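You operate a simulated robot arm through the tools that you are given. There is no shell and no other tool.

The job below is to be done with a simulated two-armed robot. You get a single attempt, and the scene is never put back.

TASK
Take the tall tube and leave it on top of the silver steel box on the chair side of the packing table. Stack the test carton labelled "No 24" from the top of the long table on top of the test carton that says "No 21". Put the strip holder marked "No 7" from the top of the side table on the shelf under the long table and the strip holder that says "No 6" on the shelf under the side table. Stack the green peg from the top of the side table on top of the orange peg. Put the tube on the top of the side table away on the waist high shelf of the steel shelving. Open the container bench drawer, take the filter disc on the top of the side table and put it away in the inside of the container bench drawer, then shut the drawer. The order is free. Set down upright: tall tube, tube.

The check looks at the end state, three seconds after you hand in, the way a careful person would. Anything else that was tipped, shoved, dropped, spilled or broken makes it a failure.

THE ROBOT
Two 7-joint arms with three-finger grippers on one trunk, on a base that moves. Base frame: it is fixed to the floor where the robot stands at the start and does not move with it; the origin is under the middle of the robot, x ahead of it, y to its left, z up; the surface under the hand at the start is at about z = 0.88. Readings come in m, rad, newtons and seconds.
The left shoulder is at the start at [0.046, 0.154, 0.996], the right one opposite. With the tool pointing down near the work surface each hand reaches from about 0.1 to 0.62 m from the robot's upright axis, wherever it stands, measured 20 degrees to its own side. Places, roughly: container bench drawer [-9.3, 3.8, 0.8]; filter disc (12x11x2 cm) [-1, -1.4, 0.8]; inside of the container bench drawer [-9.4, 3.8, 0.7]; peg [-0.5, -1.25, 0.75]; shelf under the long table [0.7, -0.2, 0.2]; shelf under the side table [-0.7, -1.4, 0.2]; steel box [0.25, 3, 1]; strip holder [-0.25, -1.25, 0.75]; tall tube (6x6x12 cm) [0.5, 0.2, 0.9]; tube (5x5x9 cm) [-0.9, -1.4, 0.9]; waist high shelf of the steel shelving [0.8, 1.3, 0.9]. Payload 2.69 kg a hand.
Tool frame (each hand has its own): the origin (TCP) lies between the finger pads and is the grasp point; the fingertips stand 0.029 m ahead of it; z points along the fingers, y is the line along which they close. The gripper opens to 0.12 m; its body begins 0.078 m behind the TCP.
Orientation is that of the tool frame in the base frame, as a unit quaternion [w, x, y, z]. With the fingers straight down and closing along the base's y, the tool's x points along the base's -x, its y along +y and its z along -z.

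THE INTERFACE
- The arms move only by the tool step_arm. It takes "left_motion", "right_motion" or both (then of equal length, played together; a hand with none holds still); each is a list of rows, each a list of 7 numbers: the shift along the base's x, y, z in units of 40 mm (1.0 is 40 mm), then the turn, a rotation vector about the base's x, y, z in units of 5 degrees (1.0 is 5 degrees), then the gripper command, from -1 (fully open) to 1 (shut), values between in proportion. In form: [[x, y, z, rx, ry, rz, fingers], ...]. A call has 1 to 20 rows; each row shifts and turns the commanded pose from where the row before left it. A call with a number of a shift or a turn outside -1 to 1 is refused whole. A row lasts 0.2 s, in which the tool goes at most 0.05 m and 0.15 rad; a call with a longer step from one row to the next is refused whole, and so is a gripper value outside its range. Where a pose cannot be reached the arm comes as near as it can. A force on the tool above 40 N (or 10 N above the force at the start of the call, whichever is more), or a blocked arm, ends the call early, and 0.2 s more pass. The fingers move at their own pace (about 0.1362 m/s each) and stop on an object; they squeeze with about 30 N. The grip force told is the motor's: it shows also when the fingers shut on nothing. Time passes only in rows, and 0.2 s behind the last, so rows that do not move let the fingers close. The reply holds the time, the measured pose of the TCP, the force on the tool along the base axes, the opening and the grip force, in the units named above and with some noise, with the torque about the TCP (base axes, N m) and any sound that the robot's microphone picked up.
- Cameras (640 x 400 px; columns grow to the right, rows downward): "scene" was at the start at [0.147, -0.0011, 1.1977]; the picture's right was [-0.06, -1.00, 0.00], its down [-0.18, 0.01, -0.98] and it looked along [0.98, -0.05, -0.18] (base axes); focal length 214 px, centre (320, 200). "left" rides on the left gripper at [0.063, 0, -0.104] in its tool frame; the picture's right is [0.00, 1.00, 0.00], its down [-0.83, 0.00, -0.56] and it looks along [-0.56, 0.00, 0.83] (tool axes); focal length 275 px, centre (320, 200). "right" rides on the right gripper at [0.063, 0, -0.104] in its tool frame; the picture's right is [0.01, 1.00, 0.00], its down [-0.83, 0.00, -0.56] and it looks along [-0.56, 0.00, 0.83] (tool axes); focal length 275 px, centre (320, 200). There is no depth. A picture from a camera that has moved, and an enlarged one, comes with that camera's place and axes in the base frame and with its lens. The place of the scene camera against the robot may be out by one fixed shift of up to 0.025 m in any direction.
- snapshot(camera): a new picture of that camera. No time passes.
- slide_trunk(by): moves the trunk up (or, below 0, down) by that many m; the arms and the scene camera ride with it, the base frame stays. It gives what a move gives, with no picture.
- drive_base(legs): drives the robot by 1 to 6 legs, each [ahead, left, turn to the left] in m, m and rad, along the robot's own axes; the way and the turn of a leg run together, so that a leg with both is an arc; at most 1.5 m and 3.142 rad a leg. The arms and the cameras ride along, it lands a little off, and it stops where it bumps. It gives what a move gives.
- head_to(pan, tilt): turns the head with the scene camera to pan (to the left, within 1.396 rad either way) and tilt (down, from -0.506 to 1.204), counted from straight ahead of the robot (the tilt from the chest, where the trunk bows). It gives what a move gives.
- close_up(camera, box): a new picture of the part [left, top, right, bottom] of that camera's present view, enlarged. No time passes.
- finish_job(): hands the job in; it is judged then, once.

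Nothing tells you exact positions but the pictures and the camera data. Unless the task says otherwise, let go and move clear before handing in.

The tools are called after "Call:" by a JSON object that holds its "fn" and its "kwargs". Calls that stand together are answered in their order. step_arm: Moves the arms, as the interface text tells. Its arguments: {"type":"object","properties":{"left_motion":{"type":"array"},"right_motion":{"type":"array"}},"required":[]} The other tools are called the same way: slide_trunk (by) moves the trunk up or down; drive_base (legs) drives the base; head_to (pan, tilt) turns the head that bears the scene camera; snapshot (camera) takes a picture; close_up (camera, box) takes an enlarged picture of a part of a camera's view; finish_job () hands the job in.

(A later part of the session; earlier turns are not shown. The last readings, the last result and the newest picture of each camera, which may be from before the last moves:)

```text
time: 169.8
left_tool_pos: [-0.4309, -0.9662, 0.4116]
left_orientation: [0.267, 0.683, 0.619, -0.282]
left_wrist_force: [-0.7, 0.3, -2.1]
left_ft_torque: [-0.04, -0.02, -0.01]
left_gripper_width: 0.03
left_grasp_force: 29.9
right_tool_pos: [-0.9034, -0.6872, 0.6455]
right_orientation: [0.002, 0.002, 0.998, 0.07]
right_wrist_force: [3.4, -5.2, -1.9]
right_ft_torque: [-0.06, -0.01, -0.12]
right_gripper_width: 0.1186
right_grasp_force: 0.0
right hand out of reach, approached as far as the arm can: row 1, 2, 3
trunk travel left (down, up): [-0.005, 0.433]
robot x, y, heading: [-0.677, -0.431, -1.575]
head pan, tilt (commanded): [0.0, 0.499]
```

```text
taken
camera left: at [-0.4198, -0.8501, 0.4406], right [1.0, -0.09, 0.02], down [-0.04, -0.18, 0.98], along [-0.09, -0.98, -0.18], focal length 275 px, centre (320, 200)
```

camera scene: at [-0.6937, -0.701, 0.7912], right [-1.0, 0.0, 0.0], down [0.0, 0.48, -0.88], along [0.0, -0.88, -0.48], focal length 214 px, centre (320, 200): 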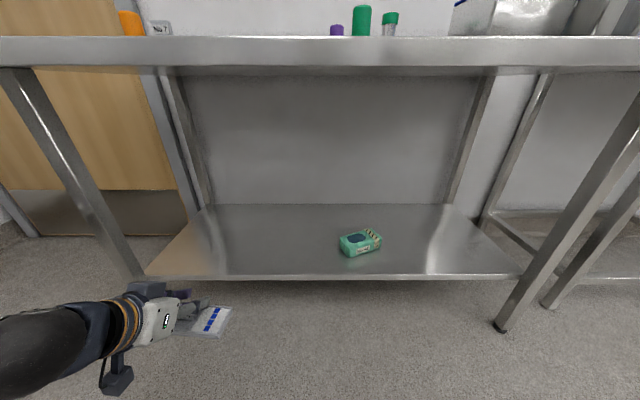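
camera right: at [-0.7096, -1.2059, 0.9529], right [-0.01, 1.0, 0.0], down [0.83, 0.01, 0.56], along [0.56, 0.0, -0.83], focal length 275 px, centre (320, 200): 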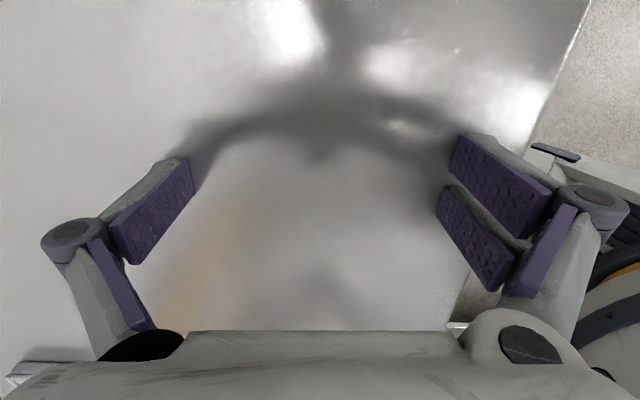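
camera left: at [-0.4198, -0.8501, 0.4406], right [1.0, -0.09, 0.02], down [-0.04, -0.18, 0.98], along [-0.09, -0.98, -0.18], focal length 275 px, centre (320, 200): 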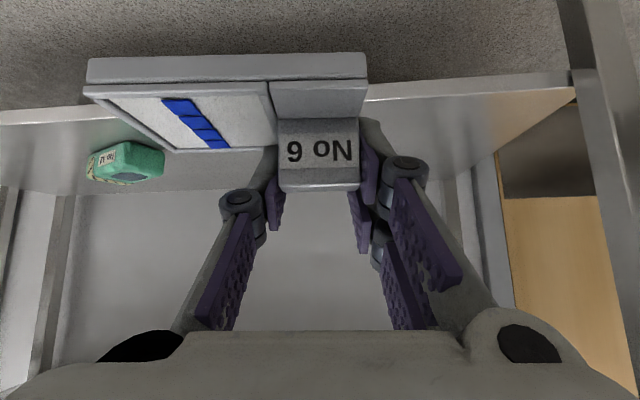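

Call:
{"fn": "step_arm", "kwargs": {"right_motion": [[0, -0.4, 0, 0, 0, 0, -1], [0, 0, 0, 0, 0, 0, -1]]}}

Call:
{"fn": "drive_base", "kwargs": {"legs": [[0.22, 0, 0]]}}

Call:
{"fn": "snapshot", "kwargs": {"camera": "scene"}}

Call:
{"fn": "snapshot", "kwargs": {"camera": "left"}}

Call:
{"fn": "snapshot", "kwargs": {"camera": "right"}}

```text
time: 170.4
left_tool_pos: [-0.4314, -0.9664, 0.413]
left_orientation: [0.268, 0.682, 0.619, -0.282]
left_wrist_force: [-0.3, -0.3, 0.0]
left_ft_torque: [0.0, -0.05, -0.04]
left_gripper_width: 0.0301
left_grasp_force: 30.2
right_tool_pos: [-0.9045, -0.7028, 0.6456]
right_orientation: [0.002, 0.002, 0.997, 0.071]
right_wrist_force: [0.6, -2.2, 0.7]
right_ft_torque: [0.07, 0.03, 0.02]
right_gripper_width: 0.1197
right_grasp_force: 0.2
trunk travel left (down, up): [-0.005, 0.433]
robot x, y, heading: [-0.6776, -0.4281, -1.571]
head pan, tilt (commanded): [0.0, 0.499]
```

```text
time: 172.1
left_tool_pos: [-0.4318, -1.1893, 0.4129]
left_orientation: [0.267, 0.683, 0.619, -0.282]
left_wrist_force: [0.3, -0.4, -2.9]
left_ft_torque: [-0.02, 0.03, -0.02]
left_gripper_width: 0.0298
left_grasp_force: 30.1
right_tool_pos: [-0.9057, -0.923, 0.6444]
right_orientation: [0.003, 0.002, 0.998, 0.069]
right_wrist_force: [0.9, -1.8, 0.8]
right_ft_torque: [0.05, 0.06, -0.03]
right_gripper_width: 0.1197
right_grasp_force: 0.1
trunk travel left (down, up): [-0.005, 0.433]
robot x, y, heading: [-0.6782, -0.6501, -1.576]
head pan, tilt (commanded): [0.0, 0.499]
```

```text
taken
camera scene: at [-0.6948, -0.922, 0.7913], right [-1.0, 0.0, 0.0], down [0.0, 0.48, -0.88], along [0.0, -0.88, -0.48], focal length 214 px, centre (320, 200)
```

scene: 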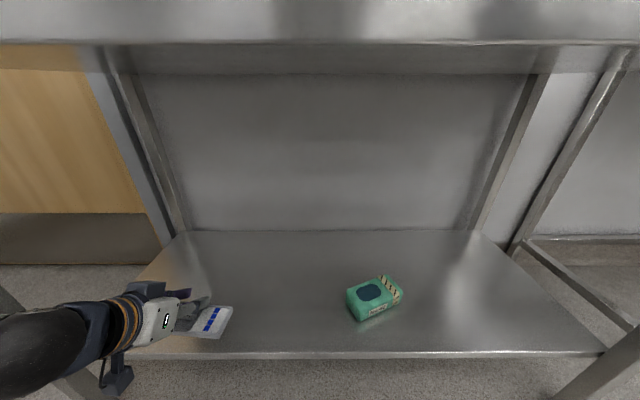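

```text
taken
camera left: at [-0.4211, -1.0715, 0.441], right [1.0, -0.09, 0.02], down [-0.04, -0.18, 0.98], along [-0.09, -0.98, -0.18], focal length 275 px, centre (320, 200)
```

left: 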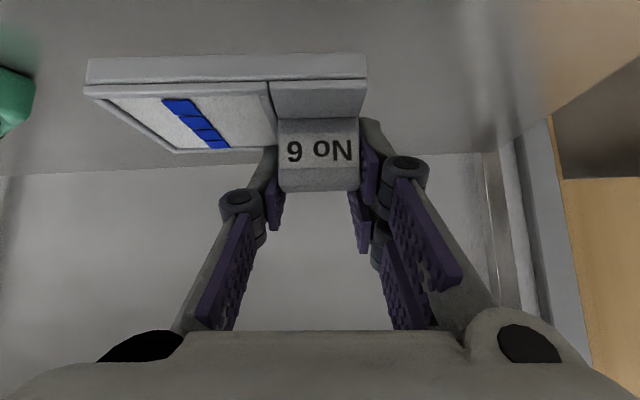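

```text
taken
camera right: at [-0.9697, -0.9381, 0.7469], right [0.0, 0.99, 0.14], down [0.83, -0.08, 0.55], along [0.56, 0.12, -0.82], focal length 275 px, centre (320, 200)
```

right: 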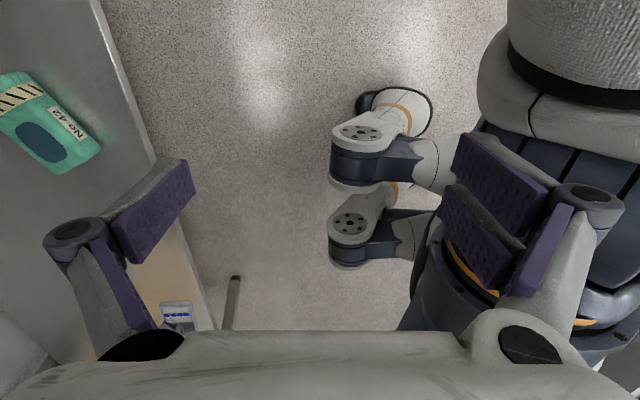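

Call:
{"fn": "step_arm", "kwargs": {"left_motion": [[0, -0.8, 0, 0, 0, 0, 1], [0, -0.8, 0, 0, 0, 0, 1], [0, 0, -0.5, 0, 0, 0, 1], [0, 0, -0.5, 0, 0, 0, 1], [0, 0, -0.4, 0, 0, 0, 1], [0, 0, 0, 0, 0, 0, 1]]}}

Call:
{"fn": "snapshot", "kwargs": {"camera": "scene"}}

Call:
{"fn": "snapshot", "kwargs": {"camera": "left"}}

```text
time: 173.5
left_tool_pos: [-0.4312, -1.254, 0.3566]
left_orientation: [0.267, 0.683, 0.619, -0.281]
left_wrist_force: [-0.4, 0.6, -2.2]
left_ft_torque: [-0.01, -0.04, -0.04]
left_gripper_width: 0.0301
left_grasp_force: 30.2
right_tool_pos: [-0.9048, -0.924, 0.6456]
right_orientation: [0.002, 0.003, 0.998, 0.071]
right_wrist_force: [1.1, -1.4, -0.2]
right_ft_torque: [0.03, -0.01, -0.07]
right_gripper_width: 0.1195
right_grasp_force: 0.1
trunk travel left (down, up): [-0.005, 0.433]
robot x, y, heading: [-0.6736, -0.6495, -1.571]
head pan, tilt (commanded): [0.0, 0.499]
```

```text
taken
camera scene: at [-0.6948, -0.922, 0.7912], right [-1.0, 0.0, 0.0], down [0.0, 0.48, -0.88], along [0.0, -0.88, -0.48], focal length 214 px, centre (320, 200)
```

scene: 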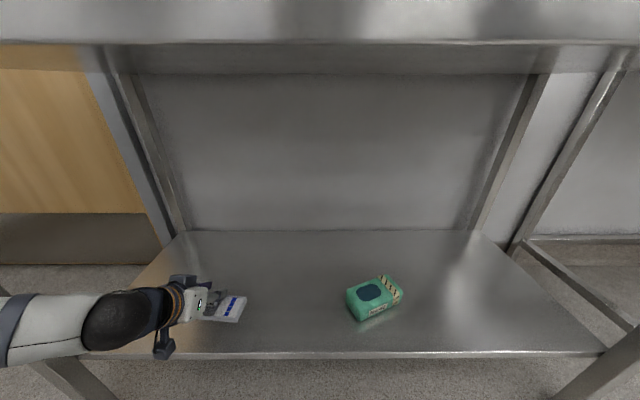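

```text
taken
camera left: at [-0.4202, -1.1366, 0.3841], right [1.0, -0.09, 0.02], down [-0.04, -0.18, 0.98], along [-0.09, -0.98, -0.18], focal length 275 px, centre (320, 200)
```

left: 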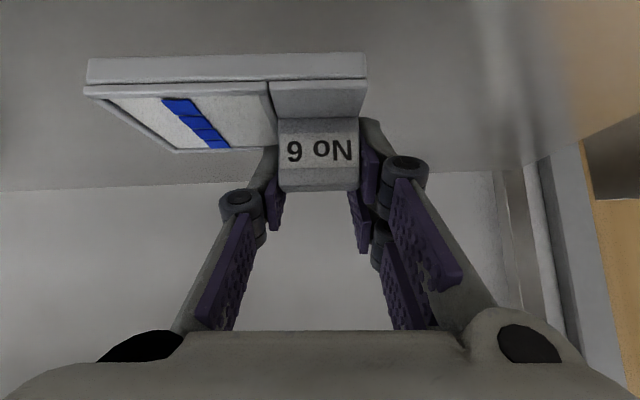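

Call:
{"fn": "step_arm", "kwargs": {"left_motion": [[0, 0, -0.15, 0, 0, 0, 1], [0, 0, -0.15, 0, 0, 0, 1], [0, 0, 0, 0, 0, 0, 1]]}}

Call:
{"fn": "step_arm", "kwargs": {"left_motion": [[0, 0, -0.1, 0, 0, 0, 1], [0, 0, 0, 0, 0, 0, 1]]}}

Call:
{"fn": "step_arm", "kwargs": {"left_motion": [[0, 0, -0.1, 0, 0, 0, 1], [0, 0, 0, 0, 0, 0, 1]]}}

Call:
{"fn": "snapshot", "kwargs": {"camera": "left"}}

```text
time: 174.3
left_tool_pos: [-0.4314, -1.2534, 0.3438]
left_orientation: [0.267, 0.683, 0.618, -0.282]
left_wrist_force: [-0.8, 0.1, -1.0]
left_ft_torque: [-0.02, -0.07, 0.0]
left_gripper_width: 0.0299
left_grasp_force: 29.6
right_tool_pos: [-0.906, -0.9226, 0.6446]
right_orientation: [0.002, 0.003, 0.998, 0.07]
right_wrist_force: [0.2, -1.6, 0.3]
right_ft_torque: [-0.02, 0.05, -0.01]
right_gripper_width: 0.1194
right_grasp_force: 0.1
trunk travel left (down, up): [-0.005, 0.433]
robot x, y, heading: [-0.6783, -0.6468, -1.568]
head pan, tilt (commanded): [0.0, 0.499]
```

```text
time: 174.9
left_tool_pos: [-0.4313, -1.2542, 0.3384]
left_orientation: [0.267, 0.684, 0.619, -0.281]
left_wrist_force: [-0.3, 0.5, -1.4]
left_ft_torque: [-0.02, -0.03, -0.03]
left_gripper_width: 0.0294
left_grasp_force: 30.3
right_tool_pos: [-0.9048, -0.9241, 0.6448]
right_orientation: [0.002, 0.001, 0.998, 0.071]
right_wrist_force: [0.4, -1.1, -0.5]
right_ft_torque: [0.0, -0.01, 0.01]
right_gripper_width: 0.1199
right_grasp_force: 0.0
trunk travel left (down, up): [-0.005, 0.433]
robot x, y, heading: [-0.6736, -0.6523, -1.572]
head pan, tilt (commanded): [0.0, 0.499]
```

```text
time: 175.5
left_tool_pos: [-0.4319, -1.2545, 0.3361]
left_orientation: [0.267, 0.683, 0.62, -0.281]
left_wrist_force: [0.1, 0.1, -1.5]
left_ft_torque: [-0.02, -0.04, 0.04]
left_gripper_width: 0.0296
left_grasp_force: 29.4
right_tool_pos: [-0.904, -0.9229, 0.644]
right_orientation: [0.002, 0.002, 0.998, 0.07]
right_wrist_force: [0.1, -1.0, 0.7]
right_ft_torque: [0.0, -0.01, 0.01]
right_gripper_width: 0.1192
right_grasp_force: 0.1
trunk travel left (down, up): [-0.005, 0.433]
robot x, y, heading: [-0.6813, -0.6534, -1.575]
head pan, tilt (commanded): [0.0, 0.499]
```

```text
taken
camera left: at [-0.4208, -1.1374, 0.3649], right [1.0, -0.1, 0.02], down [-0.04, -0.18, 0.98], along [-0.09, -0.98, -0.18], focal length 275 px, centre (320, 200)
```

left: 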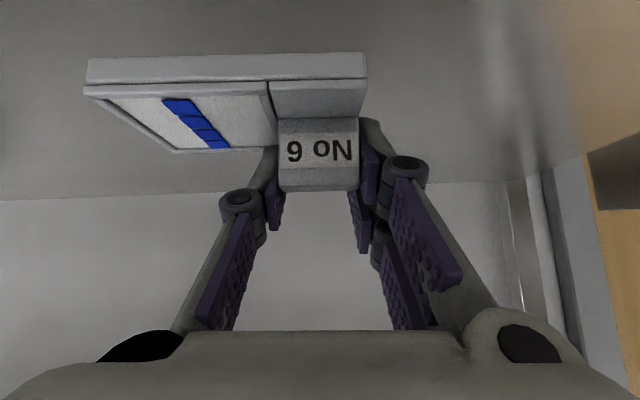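

Still no contact; I'll keep lowering in small steps until the holder touches the shelf.

Call:
{"fn": "step_arm", "kwargs": {"left_motion": [[0, 0, -0.1, 0, 0, 0, 1], [0, 0, 0, 0, 0, 0, 1]]}}

Call:
{"fn": "step_arm", "kwargs": {"left_motion": [[0, 0, -0.1, 0, 0, 0, 1], [0, 0, 0, 0, 0, 0, 1]]}}

Call:
{"fn": "step_arm", "kwargs": {"left_motion": [[0, 0, -0.08, 0, 0, 0, 1], [0, 0, 0, 0, 0, 0, 1]]}}

Call:
{"fn": "step_arm", "kwargs": {"left_motion": [[0, 0, -0.08, 0, 0, 0, 1], [0, 0, 0, 0, 0, 0, 1]]}}

Call:
{"fn": "snapshot", "kwargs": {"camera": "left"}}

```text
time: 176.1
left_tool_pos: [-0.4329, -1.2547, 0.3322]
left_orientation: [0.267, 0.682, 0.619, -0.282]
left_wrist_force: [0.7, 0.4, -2.1]
left_ft_torque: [-0.02, -0.03, 0.03]
left_gripper_width: 0.0301
left_grasp_force: 30.0
right_tool_pos: [-0.9053, -0.9238, 0.6455]
right_orientation: [0.002, 0.002, 0.998, 0.071]
right_wrist_force: [0.5, -1.2, 0.9]
right_ft_torque: [-0.01, 0.01, 0.01]
right_gripper_width: 0.1194
right_grasp_force: 0.1
trunk travel left (down, up): [-0.005, 0.433]
robot x, y, heading: [-0.6821, -0.653, -1.577]
head pan, tilt (commanded): [0.0, 0.499]
```

```text
time: 176.7
left_tool_pos: [-0.4312, -1.2531, 0.3276]
left_orientation: [0.266, 0.684, 0.619, -0.281]
left_wrist_force: [-0.6, 0.0, -0.9]
left_ft_torque: [0.0, -0.07, -0.04]
left_gripper_width: 0.0299
left_grasp_force: 29.7
right_tool_pos: [-0.906, -0.9242, 0.6455]
right_orientation: [0.002, 0.003, 0.998, 0.07]
right_wrist_force: [1.0, -1.2, 0.5]
right_ft_torque: [0.04, 0.02, 0.0]
right_gripper_width: 0.1192
right_grasp_force: 0.1
trunk travel left (down, up): [-0.005, 0.433]
robot x, y, heading: [-0.6761, -0.6529, -1.576]
head pan, tilt (commanded): [0.0, 0.499]
```

```text
time: 177.3
left_tool_pos: [-0.4325, -1.2532, 0.3261]
left_orientation: [0.267, 0.683, 0.618, -0.282]
left_wrist_force: [-0.1, -0.1, -1.5]
left_ft_torque: [-0.03, -0.06, 0.0]
left_gripper_width: 0.0301
left_grasp_force: 29.7
right_tool_pos: [-0.9049, -0.9235, 0.6445]
right_orientation: [0.002, 0.003, 0.998, 0.07]
right_wrist_force: [0.3, -1.9, -0.5]
right_ft_torque: [0.04, 0.02, -0.03]
right_gripper_width: 0.1194
right_grasp_force: 0.0
trunk travel left (down, up): [-0.005, 0.433]
robot x, y, heading: [-0.6741, -0.6503, -1.578]
head pan, tilt (commanded): [0.0, 0.499]
```

```text
time: 177.9
left_tool_pos: [-0.4331, -1.2521, 0.3219]
left_orientation: [0.267, 0.683, 0.619, -0.281]
left_wrist_force: [0.1, -0.7, -1.5]
left_ft_torque: [0.02, -0.04, 0.04]
left_gripper_width: 0.0296
left_grasp_force: 30.0
right_tool_pos: [-0.9036, -0.924, 0.6459]
right_orientation: [0.002, 0.003, 0.997, 0.071]
right_wrist_force: [1.2, -1.7, 0.0]
right_ft_torque: [0.03, -0.03, -0.03]
right_gripper_width: 0.1195
right_grasp_force: 0.1
trunk travel left (down, up): [-0.005, 0.433]
robot x, y, heading: [-0.6758, -0.6482, -1.576]
head pan, tilt (commanded): [0.0, 0.499]
```

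```text
taken
camera left: at [-0.421, -1.1358, 0.3504], right [1.0, -0.09, 0.02], down [-0.04, -0.18, 0.98], along [-0.09, -0.98, -0.18], focal length 275 px, centre (320, 200)
```

left: 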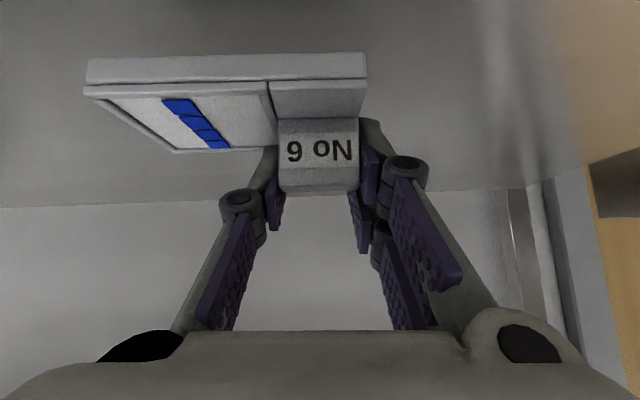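

Call:
{"fn": "step_arm", "kwargs": {"left_motion": [[0, 0, -0.08, 0, 0, 0, 1], [0, 0, 0, 0, 0, 0, 1]]}}

Call:
{"fn": "step_arm", "kwargs": {"left_motion": [[0, 0, -0.08, 0, 0, 0, 1], [0, 0, 0, 0, 0, 0, 1]]}}

Call:
{"fn": "step_arm", "kwargs": {"left_motion": [[0, 0, -0.08, 0, 0, 0, 1], [0, 0, 0, 0, 0, 0, 1]]}}

Call:
{"fn": "step_arm", "kwargs": {"left_motion": [[0, 0, -0.08, 0, 0, 0, 1], [0, 0, 0, 0, 0, 0, 1]]}}

Call:
{"fn": "snapshot", "kwargs": {"camera": "left"}}

Call:
{"fn": "close_up", "kwargs": {"camera": "scene", "box": [130, 260, 290, 360]}}

```text
time: 178.5
left_tool_pos: [-0.4325, -1.2521, 0.3199]
left_orientation: [0.267, 0.683, 0.619, -0.282]
left_wrist_force: [0.3, 0.4, -1.7]
left_ft_torque: [-0.02, -0.05, 0.01]
left_gripper_width: 0.0301
left_grasp_force: 30.2
right_tool_pos: [-0.9054, -0.9234, 0.6441]
right_orientation: [0.002, 0.003, 0.997, 0.071]
right_wrist_force: [0.4, -1.2, 0.8]
right_ft_torque: [0.02, -0.02, 0.01]
right_gripper_width: 0.1195
right_grasp_force: 0.1
trunk travel left (down, up): [-0.005, 0.433]
robot x, y, heading: [-0.676, -0.6493, -1.571]
head pan, tilt (commanded): [0.0, 0.499]
```

```text
time: 179.1
left_tool_pos: [-0.4322, -1.2528, 0.3157]
left_orientation: [0.267, 0.683, 0.619, -0.282]
left_wrist_force: [0.7, -0.9, -1.7]
left_ft_torque: [-0.01, -0.05, -0.01]
left_gripper_width: 0.03
left_grasp_force: 30.0
right_tool_pos: [-0.906, -0.9234, 0.6441]
right_orientation: [0.002, 0.002, 0.998, 0.07]
right_wrist_force: [0.4, -0.7, 0.0]
right_ft_torque: [0.02, -0.02, 0.0]
right_gripper_width: 0.1196
right_grasp_force: 0.0
trunk travel left (down, up): [-0.005, 0.433]
robot x, y, heading: [-0.6771, -0.646, -1.578]
head pan, tilt (commanded): [0.0, 0.499]
```

```text
time: 179.7
left_tool_pos: [-0.4331, -1.2529, 0.313]
left_orientation: [0.266, 0.683, 0.619, -0.281]
left_wrist_force: [0.0, 0.1, -2.1]
left_ft_torque: [-0.02, -0.06, -0.02]
left_gripper_width: 0.03
left_grasp_force: 30.1
right_tool_pos: [-0.9054, -0.9229, 0.6445]
right_orientation: [0.003, 0.002, 0.998, 0.07]
right_wrist_force: [0.5, -0.9, -0.1]
right_ft_torque: [0.01, 0.0, 0.02]
right_gripper_width: 0.1194
right_grasp_force: 0.0
trunk travel left (down, up): [-0.005, 0.433]
robot x, y, heading: [-0.6802, -0.6516, -1.574]
head pan, tilt (commanded): [0.0, 0.499]
```

```text
time: 180.3
left_tool_pos: [-0.4315, -1.2527, 0.3111]
left_orientation: [0.267, 0.682, 0.619, -0.282]
left_wrist_force: [-1.0, -0.3, -1.7]
left_ft_torque: [-0.03, -0.06, 0.01]
left_gripper_width: 0.0301
left_grasp_force: 30.2
right_tool_pos: [-0.9048, -0.9236, 0.6436]
right_orientation: [0.002, 0.002, 0.998, 0.07]
right_wrist_force: [0.5, -1.2, 0.3]
right_ft_torque: [-0.03, 0.02, -0.01]
right_gripper_width: 0.1191
right_grasp_force: 0.1
trunk travel left (down, up): [-0.005, 0.433]
robot x, y, heading: [-0.6777, -0.6523, -1.576]
head pan, tilt (commanded): [0.0, 0.499]
```

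```text
taken
camera left: at [-0.4208, -1.1362, 0.3385], right [1.0, -0.09, 0.02], down [-0.04, -0.18, 0.98], along [-0.09, -0.98, -0.18], focal length 275 px, centre (320, 200)
```

left: 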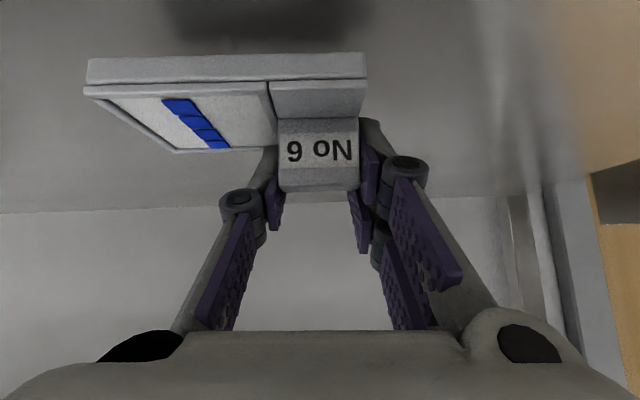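

```text
4.00 times, centred on (210, 310) of scene
camera zoom: at [-0.6948, -0.922, 0.7912], right [-1.0, 0.0, 0.0], down [0.0, 0.48, -0.88], along [0.0, -0.88, -0.48], focal length 858 px, centre (760, -240)
```

zoom: 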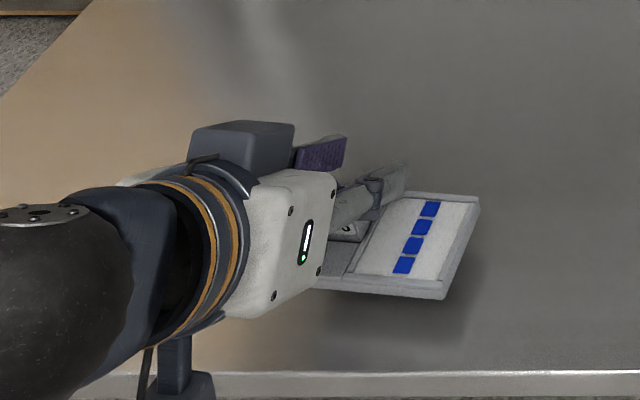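

Call:
{"fn": "step_arm", "kwargs": {"left_motion": [[0, 0, -0.12, 0, 0, 0, 1], [0, 0, 0, 0, 0, 0, 1]]}}

Call:
{"fn": "step_arm", "kwargs": {"left_motion": [[0, 0, -0.08, 0, 0, 0, 1], [0, 0, 0, 0, 0, 0, 1]]}}

Call:
{"fn": "step_arm", "kwargs": {"left_motion": [[0, 0, -0.06, 0, 0, 0, 1], [0, 0, 0, 0, 0, 0, 1]]}}

Call:
{"fn": "snapshot", "kwargs": {"camera": "left"}}

```text
time: 180.9
left_tool_pos: [-0.4318, -1.2532, 0.3051]
left_orientation: [0.267, 0.683, 0.619, -0.281]
left_wrist_force: [0.5, 0.1, -1.9]
left_ft_torque: [-0.05, -0.04, 0.0]
left_gripper_width: 0.03
left_grasp_force: 30.3
right_tool_pos: [-0.9047, -0.9239, 0.6456]
right_orientation: [0.002, 0.002, 0.997, 0.071]
right_wrist_force: [0.0, -0.9, -0.1]
right_ft_torque: [-0.01, -0.01, -0.01]
right_gripper_width: 0.1195
right_grasp_force: 0.1
trunk travel left (down, up): [-0.005, 0.433]
robot x, y, heading: [-0.6819, -0.6519, -1.571]
head pan, tilt (commanded): [0.0, 0.499]
```

```text
time: 181.5
left_tool_pos: [-0.4327, -1.253, 0.3012]
left_orientation: [0.267, 0.683, 0.618, -0.282]
left_wrist_force: [0.0, -0.3, -1.9]
left_ft_torque: [-0.03, 0.01, 0.0]
left_gripper_width: 0.0297
left_grasp_force: 30.2
right_tool_pos: [-0.9053, -0.9232, 0.6454]
right_orientation: [0.002, 0.003, 0.998, 0.07]
right_wrist_force: [0.0, -1.1, -0.1]
right_ft_torque: [0.01, 0.0, -0.04]
right_gripper_width: 0.1193
right_grasp_force: 0.0
trunk travel left (down, up): [-0.005, 0.433]
robot x, y, heading: [-0.6772, -0.6509, -1.572]
head pan, tilt (commanded): [0.0, 0.499]
```

```text
time: 182.1
left_tool_pos: [-0.4321, -1.2528, 0.3012]
left_orientation: [0.268, 0.683, 0.619, -0.282]
left_wrist_force: [0.6, 0.8, -1.3]
left_ft_torque: [0.0, -0.02, 0.03]
left_gripper_width: 0.0297
left_grasp_force: 30.3
right_tool_pos: [-0.905, -0.9235, 0.645]
right_orientation: [0.002, 0.003, 0.997, 0.071]
right_wrist_force: [0.9, -1.4, 0.3]
right_ft_torque: [0.0, 0.0, -0.02]
right_gripper_width: 0.1194
right_grasp_force: 0.1
trunk travel left (down, up): [-0.005, 0.433]
robot x, y, heading: [-0.6808, -0.6506, -1.573]
head pan, tilt (commanded): [0.0, 0.499]
```

```text
taken
camera left: at [-0.4214, -1.1354, 0.3282], right [1.0, -0.1, 0.02], down [-0.04, -0.18, 0.98], along [-0.09, -0.98, -0.18], focal length 275 px, centre (320, 200)
```

left: 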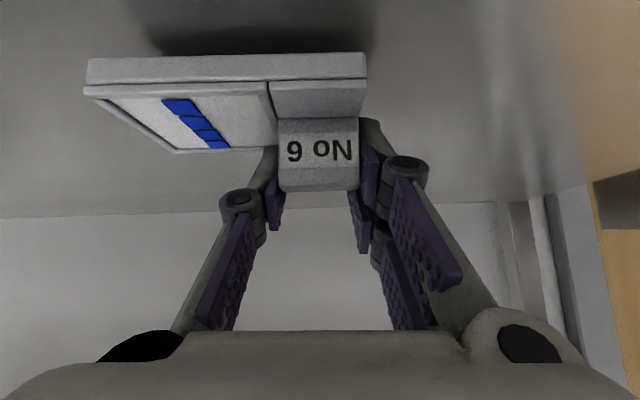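

Call:
{"fn": "step_arm", "kwargs": {"left_motion": [[0, 0, -0.06, 0, 0, 0, 1], [0, 0, 0, 0, 0, 0, 1]]}}

Call:
{"fn": "step_arm", "kwargs": {"left_motion": [[0, 0, -0.06, 0, 0, 0, 1], [0, 0, 0, 0, 0, 0, 1]]}}

Call:
{"fn": "step_arm", "kwargs": {"left_motion": [[0, 0, -0.06, 0, 0, 0, 1], [0, 0, 0, 0, 0, 0, 1]]}}

Call:
{"fn": "snapshot", "kwargs": {"camera": "left"}}

```text
time: 182.7
left_tool_pos: [-0.4327, -1.254, 0.2974]
left_orientation: [0.267, 0.683, 0.619, -0.282]
left_wrist_force: [-0.6, -0.3, -2.1]
left_ft_torque: [-0.01, -0.07, -0.01]
left_gripper_width: 0.0299
left_grasp_force: 29.8
right_tool_pos: [-0.9053, -0.9233, 0.6445]
right_orientation: [0.002, 0.004, 0.998, 0.07]
right_wrist_force: [1.1, -0.8, 0.7]
right_ft_torque: [-0.01, 0.02, -0.04]
right_gripper_width: 0.119
right_grasp_force: 0.1
trunk travel left (down, up): [-0.005, 0.433]
robot x, y, heading: [-0.6814, -0.6479, -1.573]
head pan, tilt (commanded): [0.0, 0.499]
```

```text
time: 183.3
left_tool_pos: [-0.4312, -1.2535, 0.2946]
left_orientation: [0.266, 0.683, 0.619, -0.281]
left_wrist_force: [0.1, 0.6, -1.5]
left_ft_torque: [0.0, -0.01, 0.03]
left_gripper_width: 0.03
left_grasp_force: 29.5
right_tool_pos: [-0.9048, -0.9232, 0.6442]
right_orientation: [0.003, 0.003, 0.997, 0.071]
right_wrist_force: [1.8, -1.5, 0.6]
right_ft_torque: [-0.02, 0.01, -0.04]
right_gripper_width: 0.1194
right_grasp_force: 0.0
trunk travel left (down, up): [-0.005, 0.433]
robot x, y, heading: [-0.6769, -0.6493, -1.574]
head pan, tilt (commanded): [0.0, 0.499]
```

```text
time: 183.9
left_tool_pos: [-0.4321, -1.2534, 0.2928]
left_orientation: [0.268, 0.683, 0.619, -0.282]
left_wrist_force: [-0.4, -0.3, -2.3]
left_ft_torque: [-0.02, -0.04, 0.03]
left_gripper_width: 0.0299
left_grasp_force: 29.9
right_tool_pos: [-0.9047, -0.9234, 0.6442]
right_orientation: [0.002, 0.003, 0.997, 0.071]
right_wrist_force: [0.0, -0.4, 0.1]
right_ft_torque: [-0.01, 0.02, 0.01]
right_gripper_width: 0.1193
right_grasp_force: 0.0
trunk travel left (down, up): [-0.005, 0.433]
robot x, y, heading: [-0.6766, -0.6508, -1.576]
head pan, tilt (commanded): [0.0, 0.499]
```

```text
taken
camera left: at [-0.4213, -1.1362, 0.3207], right [1.0, -0.09, 0.02], down [-0.04, -0.18, 0.98], along [-0.09, -0.98, -0.18], focal length 275 px, centre (320, 200)
```

left: 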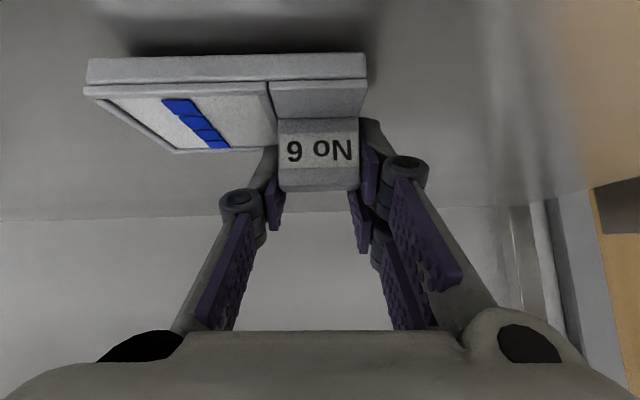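

Call:
{"fn": "step_arm", "kwargs": {"left_motion": [[0, 0, -0.05, 0, 0, 0, 1], [0, 0, 0, 0, 0, 0, 1]]}}

Call:
{"fn": "step_arm", "kwargs": {"left_motion": [[0, 0, -0.05, 0, 0, 0, 1], [0, 0, 0, 0, 0, 0, 1]]}}

Call:
{"fn": "step_arm", "kwargs": {"left_motion": [[0, 0, -0.05, 0, 0, 0, 1], [0, 0, 0, 0, 0, 0, 1]]}}

```text
time: 184.5
left_tool_pos: [-0.4313, -1.2522, 0.2902]
left_orientation: [0.267, 0.683, 0.619, -0.282]
left_wrist_force: [-0.5, 0.3, -1.2]
left_ft_torque: [0.01, -0.06, 0.03]
left_gripper_width: 0.0298
left_grasp_force: 29.9
right_tool_pos: [-0.9054, -0.924, 0.6453]
right_orientation: [0.002, 0.003, 0.998, 0.07]
right_wrist_force: [1.1, -1.0, 0.4]
right_ft_torque: [-0.01, 0.0, 0.01]
right_gripper_width: 0.1192
right_grasp_force: 0.0
trunk travel left (down, up): [-0.005, 0.433]
robot x, y, heading: [-0.6761, -0.6505, -1.571]
head pan, tilt (commanded): [0.0, 0.499]
```

```text
time: 185.1
left_tool_pos: [-0.4328, -1.2515, 0.2891]
left_orientation: [0.267, 0.683, 0.619, -0.282]
left_wrist_force: [-0.6, 0.0, -1.8]
left_ft_torque: [-0.04, -0.03, 0.04]
left_gripper_width: 0.0303
left_grasp_force: 30.5
right_tool_pos: [-0.905, -0.9227, 0.6446]
right_orientation: [0.002, 0.003, 0.997, 0.071]
right_wrist_force: [-0.4, -2.1, 0.0]
right_ft_torque: [-0.02, -0.03, -0.03]
right_gripper_width: 0.1191
right_grasp_force: 0.0
trunk travel left (down, up): [-0.005, 0.433]
robot x, y, heading: [-0.6777, -0.6526, -1.576]
head pan, tilt (commanded): [0.0, 0.499]
```

```text
time: 185.7
left_tool_pos: [-0.4333, -1.2534, 0.2861]
left_orientation: [0.268, 0.683, 0.619, -0.281]
left_wrist_force: [-0.4, 1.5, 1.9]
left_ft_torque: [-0.09, -0.09, 0.04]
left_gripper_width: 0.0299
left_grasp_force: 29.8
right_tool_pos: [-0.906, -0.9235, 0.6456]
right_orientation: [0.002, 0.002, 0.998, 0.07]
right_wrist_force: [0.0, -0.8, -0.5]
right_ft_torque: [0.01, -0.01, -0.04]
right_gripper_width: 0.1196
right_grasp_force: 0.1
trunk travel left (down, up): [-0.005, 0.433]
robot x, y, heading: [-0.6773, -0.6471, -1.573]
head pan, tilt (commanded): [0.0, 0.499]
```

Call:
{"fn": "step_arm", "kwargs": {"left_motion": [[0, 0, -0.04, 0, 0, 0, 1], [0, 0, 0, 0, 0, 0, 1], [0, 0, 0, 0, 0, 0, 0.5], [0, 0, 0, 0, 0, 0, 0], [0, 0, 0, 0, 0, 0, -0.5], [0, 0, 0, 0, 0, 0, -1], [0, 0, 0, 0, 0, 0, -1]]}}

Call:
{"fn": "snapshot", "kwargs": {"camera": "left"}}

Call:
{"fn": "close_up", "kwargs": {"camera": "scene", "box": [130, 260, 290, 360]}}

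```text
time: 187.3
left_tool_pos: [-0.432, -1.2526, 0.2848]
left_orientation: [0.266, 0.683, 0.619, -0.282]
left_wrist_force: [-0.8, -0.9, -0.2]
left_ft_torque: [0.0, -0.05, 0.02]
left_gripper_width: 0.1202
left_grasp_force: 0.1
right_tool_pos: [-0.9063, -0.9235, 0.6446]
right_orientation: [0.001, 0.002, 0.998, 0.071]
right_wrist_force: [-0.4, -1.4, 0.6]
right_ft_torque: [-0.02, -0.03, -0.01]
right_gripper_width: 0.1192
right_grasp_force: 0.1
trunk travel left (down, up): [-0.005, 0.433]
robot x, y, heading: [-0.6745, -0.652, -1.575]
head pan, tilt (commanded): [0.0, 0.499]
```

```text
taken
camera left: at [-0.4218, -1.1354, 0.313], right [1.0, -0.09, 0.02], down [-0.04, -0.18, 0.98], along [-0.09, -0.98, -0.18], focal length 275 px, centre (320, 200)
```

left: 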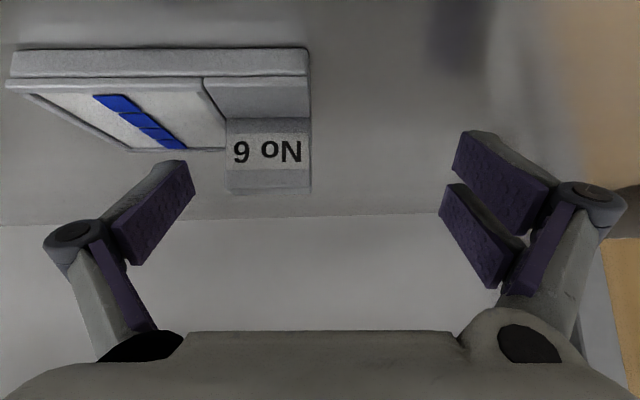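

```text
4.00 times, centred on (210, 310) of scene
camera zoom: at [-0.6949, -0.922, 0.7913], right [-1.0, 0.0, 0.0], down [0.0, 0.48, -0.88], along [0.0, -0.88, -0.48], focal length 858 px, centre (760, -240)
```

zoom: 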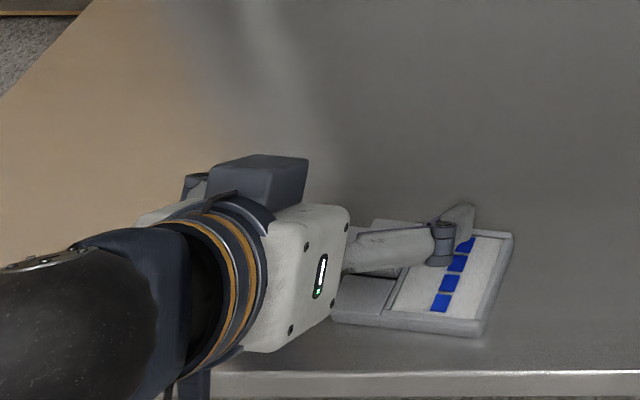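

Call:
{"fn": "step_arm", "kwargs": {"left_motion": [[0, 0, 0.3, 0, 0, 0, -1], [0, 0.3, 0.5, 0, 0, 0, -1], [0, 0.6, 0.6, 0, 0, 0, -1], [0, 0.7, 0.6, 0, 0, 0, -1], [0, 0.7, 0.6, 0, 0, 0, -1], [0, 0, 0, 0, 0, 0, -1]]}}

Call:
{"fn": "snapshot", "kwargs": {"camera": "left"}}

Call:
{"fn": "snapshot", "kwargs": {"camera": "scene"}}

```text
time: 188.7
left_tool_pos: [-0.4329, -1.1585, 0.388]
left_orientation: [0.268, 0.683, 0.619, -0.282]
left_wrist_force: [0.6, 0.1, -0.2]
left_ft_torque: [-0.01, 0.01, 0.0]
left_gripper_width: 0.1199
left_grasp_force: 0.0
right_tool_pos: [-0.9048, -0.9243, 0.6449]
right_orientation: [0.002, 0.002, 0.998, 0.07]
right_wrist_force: [0.4, -1.7, -0.4]
right_ft_torque: [-0.02, 0.02, -0.04]
right_gripper_width: 0.1197
right_grasp_force: 0.1
trunk travel left (down, up): [-0.005, 0.433]
robot x, y, heading: [-0.6765, -0.6541, -1.575]
head pan, tilt (commanded): [0.0, 0.499]
```

```text
taken
camera left: at [-0.4223, -1.0421, 0.417], right [1.0, -0.09, 0.02], down [-0.04, -0.18, 0.98], along [-0.09, -0.98, -0.18], focal length 275 px, centre (320, 200)
```

left: 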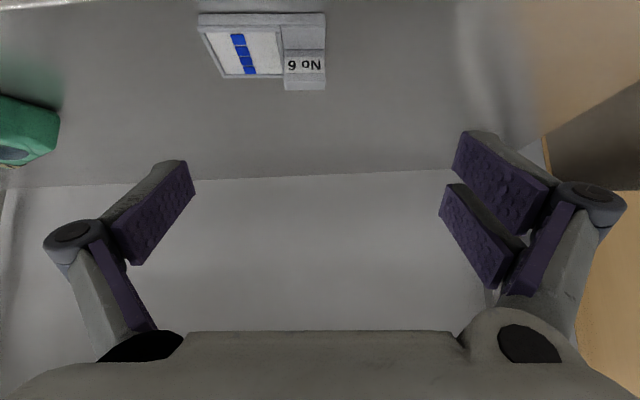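

```text
taken
camera scene: at [-0.6949, -0.9219, 0.7913], right [-1.0, 0.0, 0.0], down [0.0, 0.48, -0.88], along [0.0, -0.88, -0.48], focal length 214 px, centre (320, 200)
```

scene: 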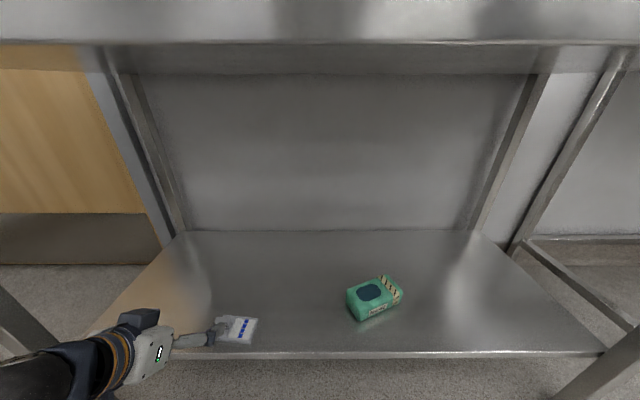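

Call:
{"fn": "close_up", "kwargs": {"camera": "scene", "box": [170, 290, 290, 370]}}

Call:
{"fn": "close_up", "kwargs": {"camera": "left", "box": [150, 0, 370, 130]}}

```text
5.00 times, centred on (230, 330) of scene
camera zoom: at [-0.6949, -0.9219, 0.7913], right [-1.0, 0.0, 0.0], down [0.0, 0.48, -0.88], along [0.0, -0.88, -0.48], focal length 1072 px, centre (770, -450)
```

zoom: 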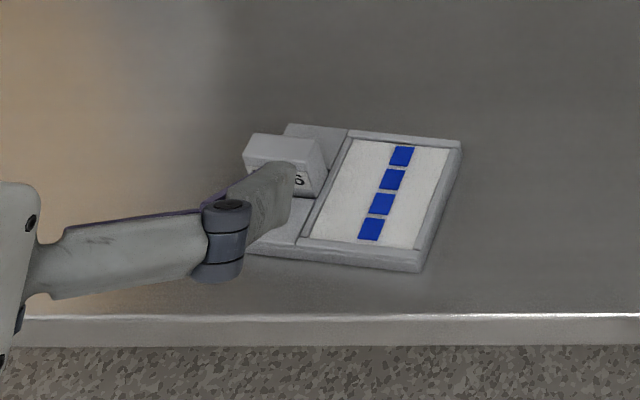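

```text
2.91 times, centred on (260, 65) of left
camera zoom: at [-0.4223, -1.0421, 0.417], right [1.0, -0.09, 0.02], down [-0.04, -0.18, 0.98], along [-0.09, -0.98, -0.18], focal length 801 px, centre (494, 593)
```

zoom: 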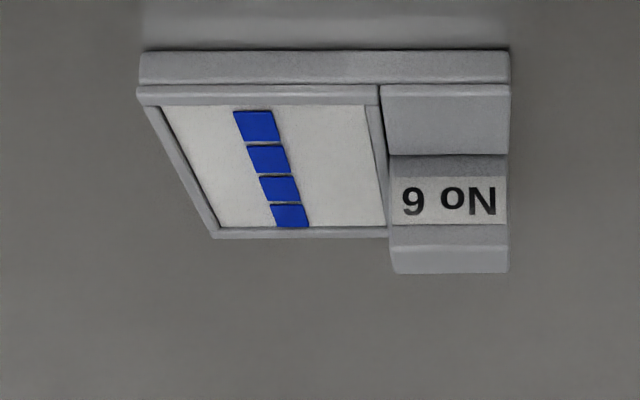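

Call:
{"fn": "drive_base", "kwargs": {"legs": [[-0.35, 0, 0]]}}

Call:
{"fn": "slide_trunk", "kwargs": {"by": 0.36}}

Call:
{"fn": "snapshot", "kwargs": {"camera": "scene"}}

Call:
{"fn": "snapshot", "kwargs": {"camera": "left"}}

```text
time: 191.0
left_tool_pos: [-0.4297, -0.8033, 0.3877]
left_orientation: [0.268, 0.681, 0.62, -0.281]
left_wrist_force: [0.0, -0.3, 0.8]
left_ft_torque: [0.0, -0.02, 0.04]
left_gripper_width: 0.1198
left_grasp_force: 0.0
right_tool_pos: [-0.9042, -0.5676, 0.645]
right_orientation: [0.002, 0.001, 0.997, 0.071]
right_wrist_force: [0.8, -1.2, -0.2]
right_ft_torque: [-0.01, -0.01, -0.01]
right_gripper_width: 0.1194
right_grasp_force: 0.0
trunk travel left (down, up): [-0.005, 0.433]
robot x, y, heading: [-0.6784, -0.2915, -1.567]
head pan, tilt (commanded): [0.0, 0.499]
```

```text
time: 194.5
left_tool_pos: [-0.4311, -0.802, 0.7478]
left_orientation: [0.268, 0.682, 0.621, -0.281]
left_wrist_force: [1.4, -0.6, -0.2]
left_ft_torque: [-0.02, -0.03, 0.05]
left_gripper_width: 0.1198
left_grasp_force: 0.1
right_tool_pos: [-0.9044, -0.5691, 1.0046]
right_orientation: [0.002, 0.0, 0.997, 0.071]
right_wrist_force: [-1.4, -0.1, -0.9]
right_ft_torque: [-0.01, 0.06, 0.0]
right_gripper_width: 0.1198
right_grasp_force: 0.0
trunk travel left (down, up): [-0.365, 0.073]
robot x, y, heading: [-0.6795, -0.2981, -1.572]
head pan, tilt (commanded): [0.0, 0.499]
```

```text
taken
camera scene: at [-0.6931, -0.4522, 1.1684], right [-1.0, 0.0, 0.0], down [0.0, 0.48, -0.88], along [0.0, -0.88, -0.48], focal length 214 px, centre (320, 200)
```

scene: 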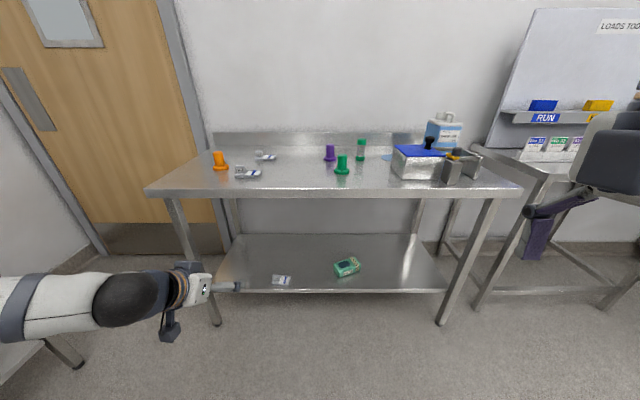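

```text
taken
camera left: at [-0.4203, -0.6852, 0.7764], right [1.0, -0.09, 0.02], down [-0.04, -0.18, 0.98], along [-0.09, -0.98, -0.18], focal length 275 px, centre (320, 200)
```

left: 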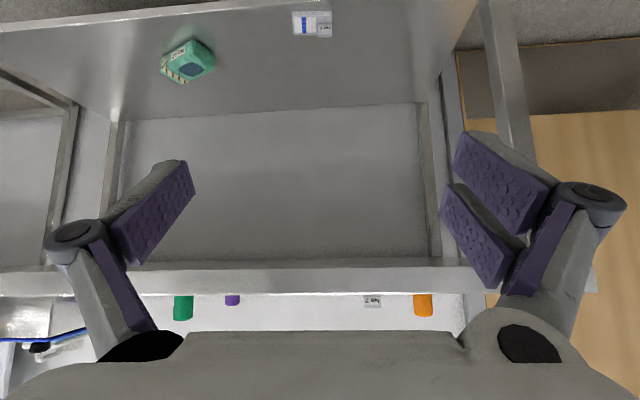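

Call:
{"fn": "step_arm", "kwargs": {"left_motion": [[0, 0, 0.95, 0, 0, 0, -1], [0, 0, 0.95, 0, 0, 0, -1], [0, 0, 0.95, 0, 0, 0, -1], [0, 0, 0.95, 0, 0, 0, -1], [0, 0, 0.95, 0, 0, 0, -1], [0.5, 0, 0.6, 0, 0, 0, -1], [0.6, 0, 0, 0, 0, 0, -1], [0, 0, 0, 0, 0, 0, -1]]}}

Call:
{"fn": "drive_base", "kwargs": {"legs": [[0.35, 0, 0]]}}

Call:
{"fn": "snapshot", "kwargs": {"camera": "left"}}

Call:
{"fn": "snapshot", "kwargs": {"camera": "scene"}}

```text
time: 196.3
left_tool_pos: [-0.3849, -0.8041, 0.9633]
left_orientation: [0.268, 0.681, 0.621, -0.281]
left_wrist_force: [0.0, -0.7, -0.2]
left_ft_torque: [0.01, 0.03, -0.03]
left_gripper_width: 0.1198
left_grasp_force: 0.1
right_tool_pos: [-0.9034, -0.5678, 1.0046]
right_orientation: [0.002, 0.001, 0.998, 0.07]
right_wrist_force: [-0.7, -0.1, -0.1]
right_ft_torque: [0.0, 0.01, -0.02]
right_gripper_width: 0.1197
right_grasp_force: 0.1
trunk travel left (down, up): [-0.365, 0.073]
robot x, y, heading: [-0.6771, -0.2915, -1.57]
head pan, tilt (commanded): [0.0, 0.499]
```

```text
time: 198.6
left_tool_pos: [-0.3926, -1.1549, 0.9604]
left_orientation: [0.265, 0.686, 0.616, -0.283]
left_wrist_force: [0.4, -0.2, 0.9]
left_ft_torque: [0.05, 0.0, 0.01]
left_gripper_width: 0.1199
left_grasp_force: 0.1
right_tool_pos: [-0.908, -0.9142, 1.0033]
right_orientation: [0.003, 0.006, 0.997, 0.071]
right_wrist_force: [-0.3, -0.7, -0.2]
right_ft_torque: [0.01, 0.01, 0.03]
right_gripper_width: 0.12
right_grasp_force: 0.0
trunk travel left (down, up): [-0.365, 0.073]
robot x, y, heading: [-0.6776, -0.6439, -1.577]
head pan, tilt (commanded): [0.0, 0.499]
```

```text
taken
camera left: at [-0.3812, -1.0382, 0.9898], right [0.99, -0.1, 0.02], down [-0.04, -0.18, 0.98], along [-0.1, -0.98, -0.18], focal length 275 px, centre (320, 200)
```

left: 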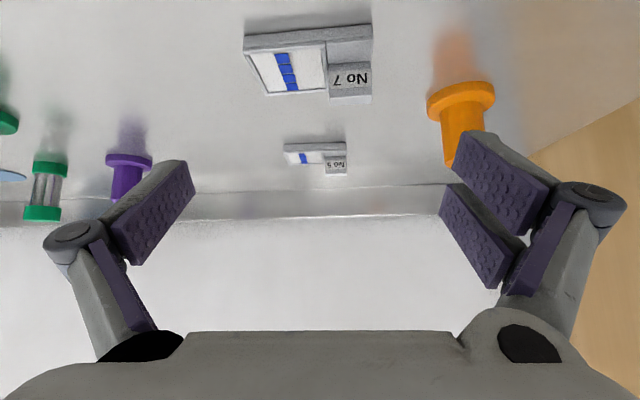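

```text
taken
camera scene: at [-0.6968, -0.8013, 1.1684], right [-1.0, 0.01, 0.0], down [0.01, 0.48, -0.88], along [-0.01, -0.88, -0.48], focal length 214 px, centre (320, 200)
```

scene: 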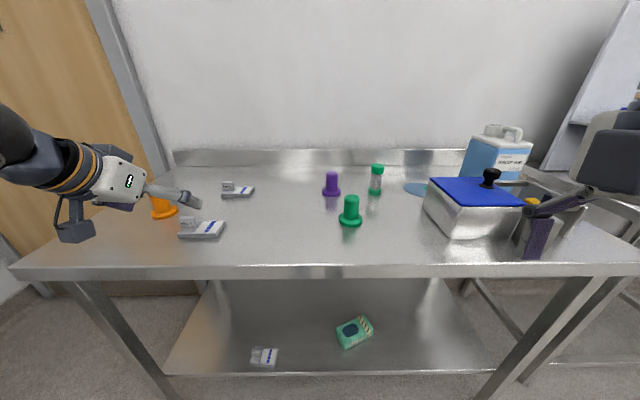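

Call:
{"fn": "drive_base", "kwargs": {"legs": [[0.05, 0, 0.005]]}}

Call:
{"fn": "step_arm", "kwargs": {"left_motion": [[0.2, 0, 0, 0, 0, 0.6, -1], [0.2, 0, -0.5, 0, 0, 0.6, -1], [0, 0, -0.5, 0, 0, 0, -1], [0, 0, 0, 0, 0, 0, -1]]}}

Call:
{"fn": "snapshot", "kwargs": {"camera": "left"}}

```text
time: 199.5
left_tool_pos: [-0.3908, -1.2046, 0.9615]
left_orientation: [0.267, 0.684, 0.618, -0.281]
left_wrist_force: [1.1, 0.0, 0.7]
left_ft_torque: [0.01, 0.03, 0.01]
left_gripper_width: 0.1201
left_grasp_force: 0.0
right_tool_pos: [-0.9068, -0.9672, 1.0042]
right_orientation: [0.003, 0.003, 0.998, 0.071]
right_wrist_force: [0.1, 0.3, -0.6]
right_ft_torque: [0.04, -0.02, -0.01]
right_gripper_width: 0.12
right_grasp_force: 0.2
trunk travel left (down, up): [-0.365, 0.073]
robot x, y, heading: [-0.6791, -0.6946, -1.579]
head pan, tilt (commanded): [0.0, 0.499]
```

```text
time: 200.5
left_tool_pos: [-0.3761, -1.2042, 0.9224]
left_orientation: [0.281, 0.65, 0.653, -0.269]
left_wrist_force: [0.3, 0.9, -0.1]
left_ft_torque: [0.03, 0.0, 0.02]
left_gripper_width: 0.12
left_grasp_force: 0.0
right_tool_pos: [-0.9082, -0.9648, 1.0059]
right_orientation: [0.002, 0.003, 0.997, 0.071]
right_wrist_force: [-1.0, -0.1, 0.0]
right_ft_torque: [-0.01, -0.01, 0.0]
right_gripper_width: 0.12
right_grasp_force: 0.1
trunk travel left (down, up): [-0.365, 0.073]
robot x, y, heading: [-0.6787, -0.6989, -1.574]
head pan, tilt (commanded): [0.0, 0.499]
```

```text
taken
camera left: at [-0.3768, -1.0863, 0.95], right [1.0, 0.01, 0.02], down [-0.02, -0.18, 0.98], along [0.01, -0.98, -0.18], focal length 275 px, centre (320, 200)
```

left: 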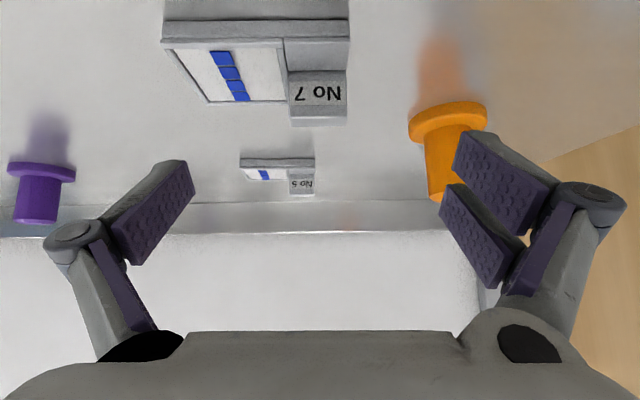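

Call:
{"fn": "step_arm", "kwargs": {"left_motion": [[0.02, -0.5, -0.6, 0, 0, 0, -1], [0.02, -0.5, -0.53, 0, 0, 0, -1], [0, 0, 0, 0, 0, 0, -1]]}}

Call:
{"fn": "snapshot", "kwargs": {"camera": "left"}}

```text
time: 201.3
left_tool_pos: [-0.3732, -1.2451, 0.8767]
left_orientation: [0.281, 0.651, 0.652, -0.268]
left_wrist_force: [-0.3, -0.4, 0.0]
left_ft_torque: [0.02, -0.01, -0.03]
left_gripper_width: 0.12
left_grasp_force: 0.0
right_tool_pos: [-0.9071, -0.9655, 1.0049]
right_orientation: [0.002, 0.004, 0.998, 0.07]
right_wrist_force: [-0.9, 0.1, 0.2]
right_ft_torque: [-0.02, 0.02, -0.01]
right_gripper_width: 0.12
right_grasp_force: 0.0
trunk travel left (down, up): [-0.365, 0.073]
robot x, y, heading: [-0.6805, -0.6948, -1.575]
head pan, tilt (commanded): [0.0, 0.499]
```

```text
taken
camera left: at [-0.375, -1.1264, 0.9053], right [1.0, 0.01, 0.02], down [-0.02, -0.18, 0.98], along [0.01, -0.98, -0.18], focal length 275 px, centre (320, 200)
```

left: 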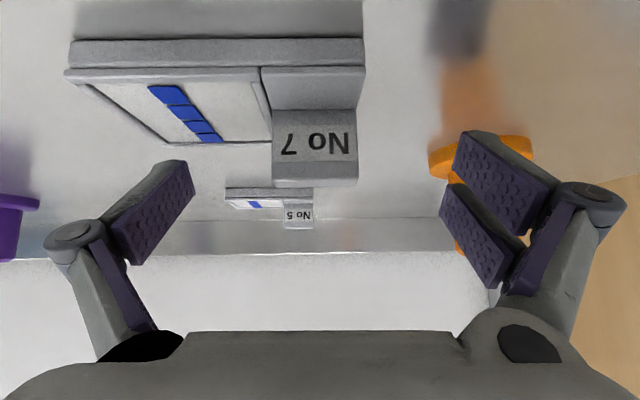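

Call:
{"fn": "step_arm", "kwargs": {"left_motion": [[0, 0, 0, 0, 0, 0, 0.3], [0, 0, 0, 0, 0, 0, 0.6], [0, 0, 0, 0, 0, 0, 1], [0, 0, 0, 0, 0, 0, 1], [0, 0, 0, 0, 0, 0, 1]]}}

Call:
{"fn": "snapshot", "kwargs": {"camera": "left"}}

```text
time: 202.5
left_tool_pos: [-0.3739, -1.2435, 0.8773]
left_orientation: [0.282, 0.65, 0.653, -0.268]
left_wrist_force: [0.8, -0.3, -0.4]
left_ft_torque: [0.04, -0.11, -0.03]
left_gripper_width: 0.0299
left_grasp_force: 29.8
right_tool_pos: [-0.9077, -0.9661, 1.0047]
right_orientation: [0.002, 0.003, 0.998, 0.069]
right_wrist_force: [-0.2, 0.1, 0.7]
right_ft_torque: [-0.04, 0.03, -0.04]
right_gripper_width: 0.1199
right_grasp_force: 0.0
trunk travel left (down, up): [-0.365, 0.073]
robot x, y, heading: [-0.6814, -0.6947, -1.57]
head pan, tilt (commanded): [0.0, 0.499]
```

```text
taken
camera left: at [-0.3749, -1.1264, 0.9055], right [1.0, 0.01, 0.02], down [-0.02, -0.18, 0.98], along [0.01, -0.98, -0.18], focal length 275 px, centre (320, 200)
```

left: 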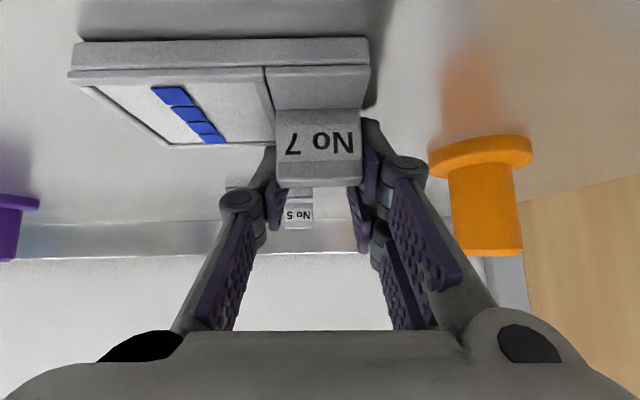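

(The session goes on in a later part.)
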